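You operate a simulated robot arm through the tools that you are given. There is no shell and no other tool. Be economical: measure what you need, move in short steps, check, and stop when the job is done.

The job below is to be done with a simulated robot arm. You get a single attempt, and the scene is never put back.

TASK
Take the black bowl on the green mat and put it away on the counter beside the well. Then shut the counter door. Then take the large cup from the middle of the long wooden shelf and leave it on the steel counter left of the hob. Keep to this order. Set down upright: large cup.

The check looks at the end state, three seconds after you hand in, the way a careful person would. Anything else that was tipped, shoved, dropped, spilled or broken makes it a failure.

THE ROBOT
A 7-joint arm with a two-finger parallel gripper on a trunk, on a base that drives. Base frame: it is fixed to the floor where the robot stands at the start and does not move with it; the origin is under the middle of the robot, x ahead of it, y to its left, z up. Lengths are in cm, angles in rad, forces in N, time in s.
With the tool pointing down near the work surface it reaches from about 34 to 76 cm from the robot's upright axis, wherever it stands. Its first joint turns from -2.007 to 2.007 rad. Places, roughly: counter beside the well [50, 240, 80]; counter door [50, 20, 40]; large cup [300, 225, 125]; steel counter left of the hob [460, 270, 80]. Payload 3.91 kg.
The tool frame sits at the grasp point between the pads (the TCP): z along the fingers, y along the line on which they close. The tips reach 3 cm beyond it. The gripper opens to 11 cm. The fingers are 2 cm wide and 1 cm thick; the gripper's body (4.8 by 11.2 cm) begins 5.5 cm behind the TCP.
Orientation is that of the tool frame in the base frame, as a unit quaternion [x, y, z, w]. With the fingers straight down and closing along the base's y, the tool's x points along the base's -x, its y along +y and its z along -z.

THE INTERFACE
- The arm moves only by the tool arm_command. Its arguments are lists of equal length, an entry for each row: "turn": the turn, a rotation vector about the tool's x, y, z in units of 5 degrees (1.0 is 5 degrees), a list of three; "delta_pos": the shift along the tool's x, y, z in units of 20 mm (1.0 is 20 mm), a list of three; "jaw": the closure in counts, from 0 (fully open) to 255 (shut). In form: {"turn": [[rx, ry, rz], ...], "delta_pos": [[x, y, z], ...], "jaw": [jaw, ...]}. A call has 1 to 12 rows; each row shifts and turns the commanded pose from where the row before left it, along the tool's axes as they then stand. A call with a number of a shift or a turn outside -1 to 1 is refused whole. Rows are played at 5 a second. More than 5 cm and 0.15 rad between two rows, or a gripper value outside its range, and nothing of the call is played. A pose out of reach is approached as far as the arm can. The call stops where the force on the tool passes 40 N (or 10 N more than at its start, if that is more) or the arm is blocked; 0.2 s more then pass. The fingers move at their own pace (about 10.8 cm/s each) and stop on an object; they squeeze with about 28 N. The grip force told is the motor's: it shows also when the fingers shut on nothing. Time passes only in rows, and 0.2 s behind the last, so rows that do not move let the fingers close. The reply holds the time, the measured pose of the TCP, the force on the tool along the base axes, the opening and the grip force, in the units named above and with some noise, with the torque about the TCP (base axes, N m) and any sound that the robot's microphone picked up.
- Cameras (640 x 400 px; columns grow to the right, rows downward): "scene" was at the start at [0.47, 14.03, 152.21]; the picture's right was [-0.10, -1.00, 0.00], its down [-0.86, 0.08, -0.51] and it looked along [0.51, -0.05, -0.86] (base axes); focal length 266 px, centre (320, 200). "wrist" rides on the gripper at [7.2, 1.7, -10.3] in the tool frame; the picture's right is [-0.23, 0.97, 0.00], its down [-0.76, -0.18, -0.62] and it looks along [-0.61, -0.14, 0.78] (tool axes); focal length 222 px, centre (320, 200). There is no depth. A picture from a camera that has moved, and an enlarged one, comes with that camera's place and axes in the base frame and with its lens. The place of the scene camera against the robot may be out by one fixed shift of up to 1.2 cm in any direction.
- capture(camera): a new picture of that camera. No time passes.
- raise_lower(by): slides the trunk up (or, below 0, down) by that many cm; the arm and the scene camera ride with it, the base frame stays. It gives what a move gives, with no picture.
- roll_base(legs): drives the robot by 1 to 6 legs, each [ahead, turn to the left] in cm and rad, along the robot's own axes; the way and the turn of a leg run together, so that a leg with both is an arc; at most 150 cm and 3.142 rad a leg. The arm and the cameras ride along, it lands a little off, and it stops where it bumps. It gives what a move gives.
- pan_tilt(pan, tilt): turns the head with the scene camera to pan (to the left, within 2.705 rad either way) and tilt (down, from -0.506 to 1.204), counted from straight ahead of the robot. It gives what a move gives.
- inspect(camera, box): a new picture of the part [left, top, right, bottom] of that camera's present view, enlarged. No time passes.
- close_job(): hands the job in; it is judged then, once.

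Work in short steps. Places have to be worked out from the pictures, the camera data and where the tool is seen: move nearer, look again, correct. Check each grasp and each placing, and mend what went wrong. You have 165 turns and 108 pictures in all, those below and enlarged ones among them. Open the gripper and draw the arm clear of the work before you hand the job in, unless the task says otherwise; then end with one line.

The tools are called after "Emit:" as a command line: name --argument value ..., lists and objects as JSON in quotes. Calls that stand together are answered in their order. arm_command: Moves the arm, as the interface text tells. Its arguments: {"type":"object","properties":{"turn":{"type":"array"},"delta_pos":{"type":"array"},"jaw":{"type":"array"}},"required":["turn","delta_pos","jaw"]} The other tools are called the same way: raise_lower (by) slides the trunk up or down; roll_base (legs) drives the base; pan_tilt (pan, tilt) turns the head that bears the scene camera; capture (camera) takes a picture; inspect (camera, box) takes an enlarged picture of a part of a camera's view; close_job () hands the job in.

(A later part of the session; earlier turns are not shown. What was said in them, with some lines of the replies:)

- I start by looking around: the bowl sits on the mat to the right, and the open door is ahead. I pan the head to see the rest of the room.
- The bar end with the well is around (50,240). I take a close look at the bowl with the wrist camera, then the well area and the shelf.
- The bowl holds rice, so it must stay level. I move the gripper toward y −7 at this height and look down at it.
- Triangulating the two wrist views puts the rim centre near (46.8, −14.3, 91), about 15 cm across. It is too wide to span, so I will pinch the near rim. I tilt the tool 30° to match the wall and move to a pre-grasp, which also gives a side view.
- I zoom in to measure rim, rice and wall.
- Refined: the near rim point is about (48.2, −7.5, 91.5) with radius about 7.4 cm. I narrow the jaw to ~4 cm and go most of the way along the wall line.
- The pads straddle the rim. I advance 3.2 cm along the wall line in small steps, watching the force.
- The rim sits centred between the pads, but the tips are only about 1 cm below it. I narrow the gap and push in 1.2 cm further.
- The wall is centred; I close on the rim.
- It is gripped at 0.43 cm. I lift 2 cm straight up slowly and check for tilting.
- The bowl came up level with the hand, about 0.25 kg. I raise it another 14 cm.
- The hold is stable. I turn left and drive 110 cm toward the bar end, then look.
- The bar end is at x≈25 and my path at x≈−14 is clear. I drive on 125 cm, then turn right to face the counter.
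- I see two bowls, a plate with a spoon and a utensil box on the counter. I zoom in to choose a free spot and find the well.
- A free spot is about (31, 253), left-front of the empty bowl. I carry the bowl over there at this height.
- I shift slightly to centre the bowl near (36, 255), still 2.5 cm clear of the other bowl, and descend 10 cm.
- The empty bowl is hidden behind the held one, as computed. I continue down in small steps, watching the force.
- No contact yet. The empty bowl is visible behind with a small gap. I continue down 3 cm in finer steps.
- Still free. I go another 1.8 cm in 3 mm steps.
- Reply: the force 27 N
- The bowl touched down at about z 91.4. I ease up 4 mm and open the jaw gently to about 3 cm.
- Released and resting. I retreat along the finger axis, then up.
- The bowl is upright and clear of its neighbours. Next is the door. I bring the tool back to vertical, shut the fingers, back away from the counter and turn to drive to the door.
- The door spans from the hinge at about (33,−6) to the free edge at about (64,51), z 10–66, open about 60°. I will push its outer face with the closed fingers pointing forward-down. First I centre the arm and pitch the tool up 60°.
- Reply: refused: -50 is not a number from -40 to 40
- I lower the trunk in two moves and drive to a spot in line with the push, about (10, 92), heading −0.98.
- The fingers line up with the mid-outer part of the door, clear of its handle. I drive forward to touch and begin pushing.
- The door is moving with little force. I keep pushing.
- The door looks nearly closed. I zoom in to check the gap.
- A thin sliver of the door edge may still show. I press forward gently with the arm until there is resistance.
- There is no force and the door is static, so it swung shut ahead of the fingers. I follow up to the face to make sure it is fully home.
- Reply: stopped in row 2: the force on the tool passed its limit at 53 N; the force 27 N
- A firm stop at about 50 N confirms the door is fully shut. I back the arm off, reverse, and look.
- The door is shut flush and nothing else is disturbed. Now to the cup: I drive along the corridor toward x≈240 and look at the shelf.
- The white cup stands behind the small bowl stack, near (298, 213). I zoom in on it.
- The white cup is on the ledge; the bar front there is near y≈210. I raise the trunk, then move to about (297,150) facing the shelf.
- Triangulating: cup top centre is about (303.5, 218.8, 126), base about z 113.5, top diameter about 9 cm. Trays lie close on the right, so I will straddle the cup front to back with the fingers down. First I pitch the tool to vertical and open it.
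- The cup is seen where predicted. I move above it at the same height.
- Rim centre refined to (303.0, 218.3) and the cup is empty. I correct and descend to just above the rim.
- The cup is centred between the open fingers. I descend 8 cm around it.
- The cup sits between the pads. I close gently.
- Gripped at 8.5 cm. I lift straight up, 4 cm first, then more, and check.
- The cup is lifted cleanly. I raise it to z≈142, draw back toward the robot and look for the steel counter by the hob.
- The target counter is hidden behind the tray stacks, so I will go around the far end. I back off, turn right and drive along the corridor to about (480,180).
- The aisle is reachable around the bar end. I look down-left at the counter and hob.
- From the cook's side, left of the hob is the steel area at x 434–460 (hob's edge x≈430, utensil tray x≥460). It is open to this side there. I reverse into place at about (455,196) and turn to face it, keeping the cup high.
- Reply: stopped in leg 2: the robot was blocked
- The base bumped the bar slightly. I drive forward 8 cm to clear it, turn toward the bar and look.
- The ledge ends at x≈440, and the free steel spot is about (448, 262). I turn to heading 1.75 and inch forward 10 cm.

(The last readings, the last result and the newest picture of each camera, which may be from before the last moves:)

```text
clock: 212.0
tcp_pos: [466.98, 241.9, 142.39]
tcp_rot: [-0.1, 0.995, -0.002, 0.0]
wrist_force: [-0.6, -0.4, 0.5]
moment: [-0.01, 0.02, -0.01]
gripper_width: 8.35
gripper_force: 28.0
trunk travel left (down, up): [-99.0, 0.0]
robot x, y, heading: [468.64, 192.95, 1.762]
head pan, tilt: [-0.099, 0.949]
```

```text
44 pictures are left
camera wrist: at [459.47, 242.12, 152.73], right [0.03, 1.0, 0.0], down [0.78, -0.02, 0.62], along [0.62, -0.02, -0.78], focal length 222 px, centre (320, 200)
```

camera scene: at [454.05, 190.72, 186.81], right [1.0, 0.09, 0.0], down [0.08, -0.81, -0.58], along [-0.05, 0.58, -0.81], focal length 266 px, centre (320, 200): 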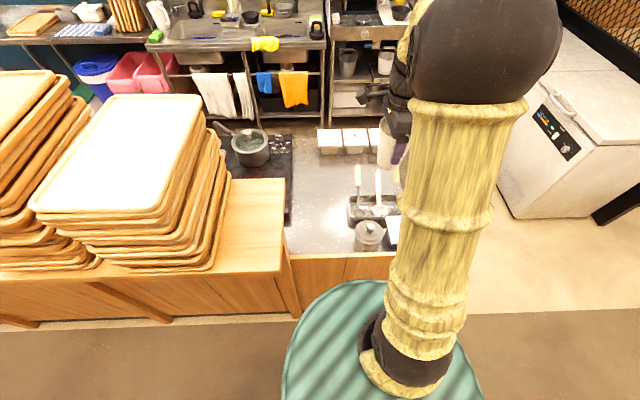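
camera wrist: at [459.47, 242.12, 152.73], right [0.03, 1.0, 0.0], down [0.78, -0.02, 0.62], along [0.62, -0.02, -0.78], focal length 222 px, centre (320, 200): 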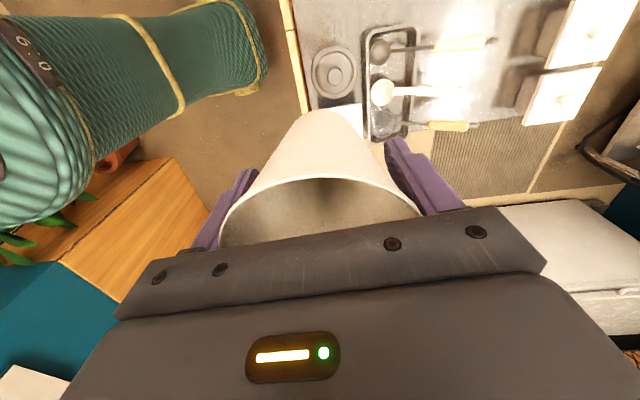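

Clear all round. I carry the cup over to (448, 262) at height.

Emit:
arm_command --turn '[[0, 0, 0], [0, 0, 0], [0, 0, 0], [0, 0, 0], [0, 0, 0], [0, 0, 0], [0, 0, 0], [0, 0, 0], [0, 0, 0], [0, 0, 0], [0, 0, 0], [0, 0, 0]]' --delta_pos '[[0.61, 0.98, 0], [0.61, 0.98, 0], [0.61, 0.98, 0], [0.61, 0.98, 0], [0.61, 0.98, 0], [0.61, 0.98, 0], [0.61, 0.98, 0], [0.61, 0.98, 0], [0.61, 0.98, 0], [0.61, 0.98, 0], [0.61, 0.98, 0], [0.61, 0.98, 0]]' --jaw '[170, 170, 170, 170, 170, 170, 170, 170, 170, 170, 170, 170]'

Emit:
capture --camera "wrist"

Emit:
capture --camera "scene"

```text
clock: 214.6
tcp_pos: [447.85, 262.17, 142.05]
tcp_rot: [-0.1, 0.995, -0.004, -0.001]
wrist_force: [-0.6, 0.4, -0.3]
moment: [-0.05, 0.02, 0.01]
gripper_width: 8.37
gripper_force: 28.5
trunk travel left (down, up): [-99.0, 0.0]
robot x, y, heading: [469.17, 192.74, 1.77]
head pan, tilt: [-0.099, 0.949]
```

```text
43 pictures are left
camera wrist: at [440.32, 262.34, 152.43], right [0.03, 1.0, -0.01], down [0.78, -0.02, 0.62], along [0.62, -0.02, -0.78], focal length 222 px, centre (320, 200)
```

wrist: 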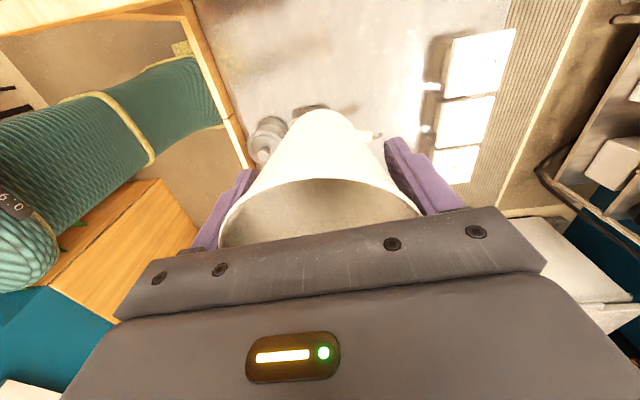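

```text
42 pictures are left
camera scene: at [453.97, 191.01, 186.81], right [1.0, 0.09, 0.0], down [0.08, -0.81, -0.58], along [-0.05, 0.58, -0.81], focal length 266 px, centre (320, 200)
```

scene: 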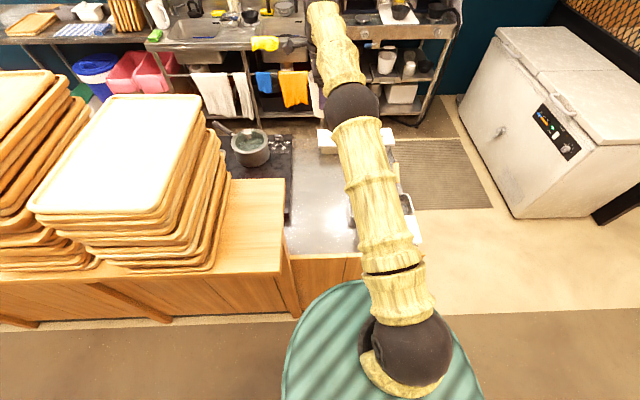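

I lower with the trunk by 34 cm (to z≈108), then check.

Emit:
raise_lower --by -34

Emit:
capture --camera "wrist"

Emit:
capture --camera "scene"

```text
clock: 217.9
tcp_pos: [447.9, 262.01, 108.25]
tcp_rot: [-0.101, 0.995, -0.002, 0.0]
wrist_force: [0.6, 0.3, -0.5]
moment: [0.0, 0.0, -0.04]
gripper_width: 8.36
gripper_force: 28.1
trunk travel left (down, up): [-65.0, 34.0]
robot x, y, heading: [468.93, 193.04, 1.764]
head pan, tilt: [-0.099, 0.949]
```

```text
41 pictures are left
camera wrist: at [440.39, 262.09, 118.6], right [0.03, 1.0, 0.0], down [0.78, -0.02, 0.62], along [0.62, -0.02, -0.78], focal length 222 px, centre (320, 200)
```

wrist: 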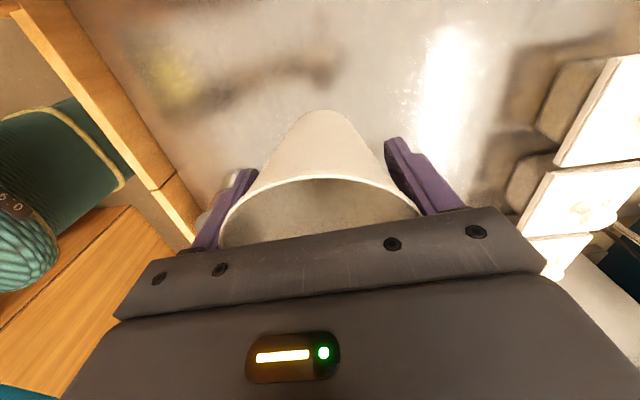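

```text
40 pictures are left
camera scene: at [454.05, 190.72, 152.81], right [1.0, 0.09, 0.0], down [0.08, -0.81, -0.58], along [-0.05, 0.58, -0.81], focal length 266 px, centre (320, 200)
```

scene: 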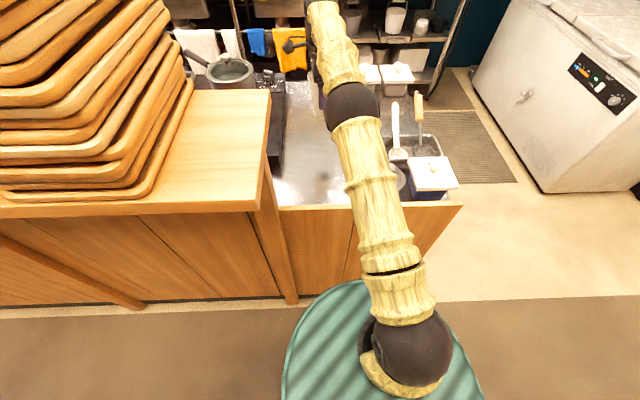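

Clear below. I descend 12 cm with the arm.

Emit:
arm_command --turn '[[0, 0, 0], [0, 0, 0], [0, 0, 0], [0, 0, 0], [0, 0, 0], [0, 0, 0], [0, 0, 0], [0, 0, 0]]' --delta_pos '[[0, 0, 0.8], [0, 0, 0.8], [0, 0, 0.8], [0, 0, 0.8], [0, 0, 0.8], [0, 0, 0.8], [0, 0, 0.6], [0, 0, 0.6]]' --jaw '[170, 170, 170, 170, 170, 170, 170, 170]'

Emit:
capture --camera "wrist"

```text
clock: 219.7
tcp_pos: [447.72, 261.75, 96.33]
tcp_rot: [-0.099, 0.995, -0.002, -0.001]
wrist_force: [-0.6, -0.8, -0.6]
moment: [0.01, 0.0, -0.02]
gripper_width: 8.37
gripper_force: 28.0
trunk travel left (down, up): [-65.0, 34.0]
robot x, y, heading: [469.06, 193.23, 1.766]
head pan, tilt: [-0.099, 0.949]
```

```text
39 pictures are left
camera wrist: at [440.15, 261.91, 106.68], right [0.03, 1.0, 0.0], down [0.78, -0.02, 0.62], along [0.62, -0.02, -0.78], focal length 222 px, centre (320, 200)
```

wrist: 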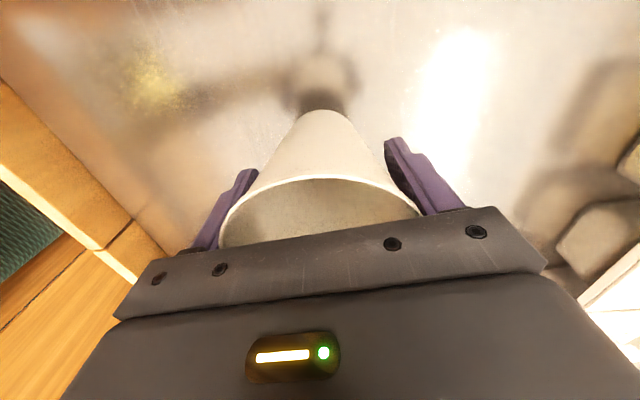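

The reflection is close to the cup's base. I continue in 3 mm steps, watching the force.

Emit:
arm_command --turn '[[0, 0, 0], [0, 0, 0], [0, 0, 0], [0, 0, 0], [0, 0, 0], [0, 0, 0], [0, 0, 0]]' --delta_pos '[[0, 0, 0.15], [0, 0, 0.15], [0, 0, 0.15], [0, 0, 0.15], [0, 0, 0.15], [0, 0, 0.15], [0, 0, 0]]' --jaw '[170, 170, 170, 170, 170, 170, 170]'

Emit:
capture --camera "wrist"

```text
clock: 221.3
tcp_pos: [447.98, 261.85, 94.46]
tcp_rot: [-0.1, 0.995, -0.003, -0.001]
wrist_force: [0.6, 1.6, 0.0]
moment: [0.01, -0.02, 0.01]
gripper_width: 8.38
gripper_force: 28.0
trunk travel left (down, up): [-65.0, 34.0]
robot x, y, heading: [468.93, 193.16, 1.766]
head pan, tilt: [-0.099, 0.949]
```

```text
38 pictures are left
camera wrist: at [440.45, 262.02, 104.74], right [0.03, 1.0, 0.0], down [0.78, -0.02, 0.62], along [0.62, -0.02, -0.78], focal length 222 px, centre (320, 200)
```

wrist: 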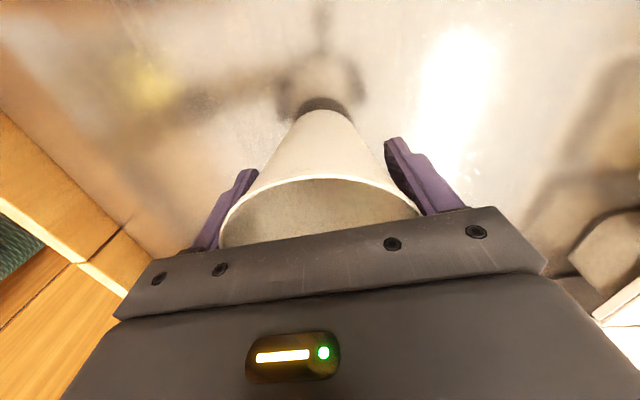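

Not touching yet. I go another 1.2 cm in 2 mm steps.

Emit:
arm_command --turn '[[0, 0, 0], [0, 0, 0], [0, 0, 0], [0, 0, 0], [0, 0, 0], [0, 0, 0], [0, 0, 0]]' --delta_pos '[[0, 0, 0.1], [0, 0, 0.1], [0, 0, 0.1], [0, 0, 0.1], [0, 0, 0.1], [0, 0, 0.1], [0, 0, 0]]' --jaw '[170, 170, 170, 170, 170, 170, 170]'

Emit:
capture --camera "wrist"

```text
clock: 222.9
tcp_pos: [447.92, 261.74, 93.28]
tcp_rot: [-0.1, 0.995, -0.003, -0.001]
wrist_force: [0.9, -0.4, -0.8]
moment: [0.01, -0.03, -0.02]
gripper_width: 8.37
gripper_force: 27.9
trunk travel left (down, up): [-65.0, 34.0]
robot x, y, heading: [468.66, 193.3, 1.767]
head pan, tilt: [-0.099, 0.949]
```

```text
37 pictures are left
camera wrist: at [440.43, 262.0, 103.62], right [0.03, 1.0, 0.0], down [0.78, -0.02, 0.62], along [0.62, -0.02, -0.78], focal length 222 px, centre (320, 200)
```

wrist: 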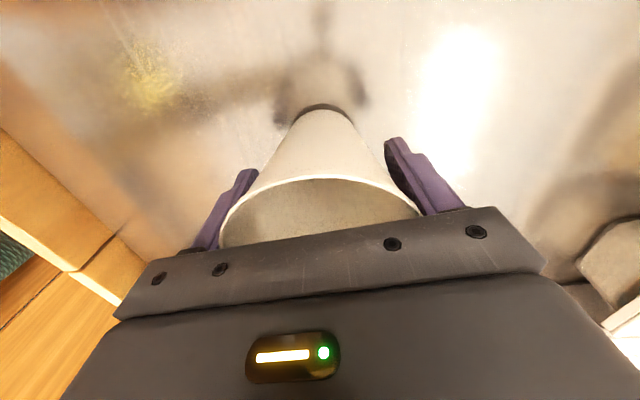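

The gap to the reflection is a few millimetres now. I step another 1 cm the same way.

Emit:
arm_command --turn '[[0, 0, 0], [0, 0, 0], [0, 0, 0], [0, 0, 0], [0, 0, 0], [0, 0, 0]]' --delta_pos '[[0, 0, 0.1], [0, 0, 0.1], [0, 0, 0.1], [0, 0, 0.1], [0, 0, 0.1], [0, 0, 0]]' --jaw '[170, 170, 170, 170, 170, 170]'

Emit:
capture --camera "wrist"

```text
clock: 224.3
tcp_pos: [447.77, 261.78, 92.33]
tcp_rot: [-0.101, 0.995, 0.0, -0.001]
wrist_force: [-1.9, 0.7, 12.2]
moment: [0.06, -0.09, 0.01]
gripper_width: 8.39
gripper_force: 28.6
trunk travel left (down, up): [-65.0, 34.0]
robot x, y, heading: [468.95, 192.51, 1.766]
head pan, tilt: [-0.099, 0.949]
```

```text
36 pictures are left
camera wrist: at [440.37, 261.96, 102.76], right [0.03, 1.0, 0.0], down [0.78, -0.02, 0.62], along [0.62, -0.02, -0.78], focal length 222 px, centre (320, 200)
```

wrist: 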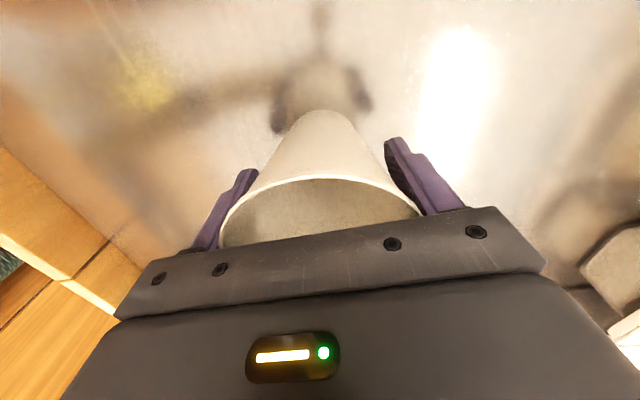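

Contact at 12 N. I ease up 1 mm and open the jaw gradually.

Emit:
arm_command --turn '[[0, 0, 0], [0, 0, 0], [0, 0, 0], [0, 0, 0], [0, 0, 0], [0, 0, 0], [0, 0, 0]]' --delta_pos '[[0, 0, -0.06], [0, 0, 0], [0, 0, 0], [0, 0, 0], [0, 0, 0], [0, 0, 0], [0, 0, 0]]' --jaw '[170, 60, 55, 45, 30, 10, 0]'

Emit:
capture --camera "wrist"

```text
clock: 225.9
tcp_pos: [447.9, 261.9, 92.38]
tcp_rot: [-0.101, 0.995, -0.003, 0.0]
wrist_force: [0.1, 0.8, -0.2]
moment: [-0.02, 0.0, 0.0]
gripper_width: 10.99
gripper_force: 0.1
trunk travel left (down, up): [-65.0, 34.0]
robot x, y, heading: [468.9, 192.7, 1.769]
head pan, tilt: [-0.099, 0.949]
```

```text
35 pictures are left
camera wrist: at [440.34, 262.08, 102.72], right [0.03, 1.0, 0.0], down [0.78, -0.02, 0.62], along [0.62, -0.02, -0.78], focal length 222 px, centre (320, 200)
```

wrist: 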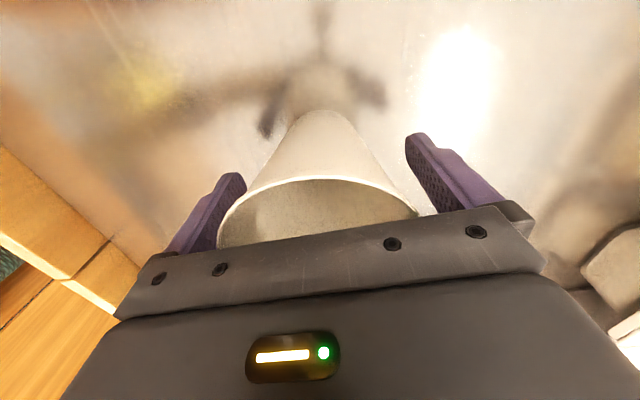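

The cup stands on its own. I rise straight up slowly and check.

Emit:
arm_command --turn '[[0, 0, 0], [0, 0, 0], [0, 0, 0], [0, 0, 0], [0, 0, 0], [0, 0, 0], [0, 0, 0], [0, 0, 0], [0, 0, 0], [0, 0, 0]]' --delta_pos '[[0, 0, -0.3], [0, 0, -0.5], [0, 0, -0.7], [0, 0, -0.9], [0, 0, -1], [0, 0, -1], [0, 0, -1], [0, 0, -1], [0, 0, -1], [0, 0, -1]]' --jaw '[0, 0, 0, 0, 0, 0, 0, 0, 0, 0]'

Emit:
capture --camera "wrist"

```text
clock: 228.1
tcp_pos: [447.89, 261.97, 109.21]
tcp_rot: [-0.1, 0.995, -0.003, 0.0]
wrist_force: [0.0, -0.5, 0.1]
moment: [-0.03, 0.0, 0.0]
gripper_width: 11.01
gripper_force: 0.0
trunk travel left (down, up): [-65.0, 34.0]
robot x, y, heading: [468.71, 193.02, 1.764]
head pan, tilt: [-0.099, 0.949]
```

```text
34 pictures are left
camera wrist: at [440.4, 262.14, 119.5], right [0.03, 1.0, -0.01], down [0.78, -0.02, 0.62], along [0.62, -0.02, -0.78], focal length 222 px, centre (320, 200)
```

wrist: 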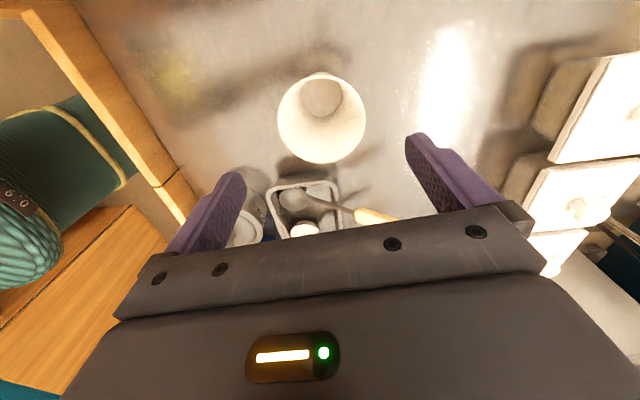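

The cup is upright and clear of the tray. I raise the trunk, back away and take a final look.

Emit:
raise_lower --by 30

Emit:
roll_base --legs '[[-45, 0]]'

Emit:
pan_tilt --pan 0.1 --tilt 0.65

Emit:
capture --camera "scene"

```text
clock: 231.1
tcp_pos: [447.8, 261.9, 139.17]
tcp_rot: [-0.1, 0.995, -0.003, 0.0]
wrist_force: [0.5, 0.6, 0.3]
moment: [0.04, 0.0, 0.0]
gripper_width: 11.01
gripper_force: 0.1
trunk travel left (down, up): [-95.0, 4.0]
robot x, y, heading: [468.74, 192.91, 1.764]
head pan, tilt: [-0.099, 0.949]
```

```text
clock: 234.2
tcp_pos: [455.95, 218.51, 139.12]
tcp_rot: [-0.104, 0.995, -0.002, 0.0]
wrist_force: [0.4, 0.5, 0.1]
moment: [-0.01, -0.01, 0.01]
gripper_width: 11.03
gripper_force: 0.1
trunk travel left (down, up): [-95.0, 4.0]
robot x, y, heading: [477.17, 150.05, 1.771]
head pan, tilt: [-0.099, 0.949]
```

```text
clock: 235.0
tcp_pos: [456.05, 218.8, 139.21]
tcp_rot: [-0.104, 0.995, -0.002, -0.001]
wrist_force: [0.4, 0.4, 0.2]
moment: [-0.01, -0.03, 0.02]
gripper_width: 11.01
gripper_force: 0.0
trunk travel left (down, up): [-95.0, 4.0]
robot x, y, heading: [477.07, 149.29, 1.771]
head pan, tilt: [0.099, 0.649]
```

```text
33 pictures are left
camera scene: at [460.81, 148.61, 185.22], right [0.96, 0.29, 0.0], down [0.18, -0.58, -0.8], along [-0.23, 0.76, -0.61], focal length 266 px, centre (320, 200)
```

scene: 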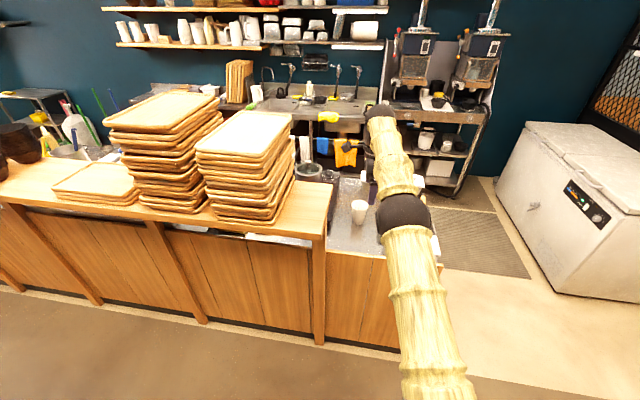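

The cup stands upright beside the hob, the trays are undisturbed, and the arm is clear with the gripper open. I hand in.

Emit:
close_job

```text
The job is handed in.
```

I did all three steps in order and handed the job in: the bowl of rice is on the counter beside the well, the counter door is shut, and the large cup stands upright on the steel counter left of the hob. The base bumped the front of the bar once while I was parking for the cup. I saw nothing moved or tipped in the pictures afterwards.
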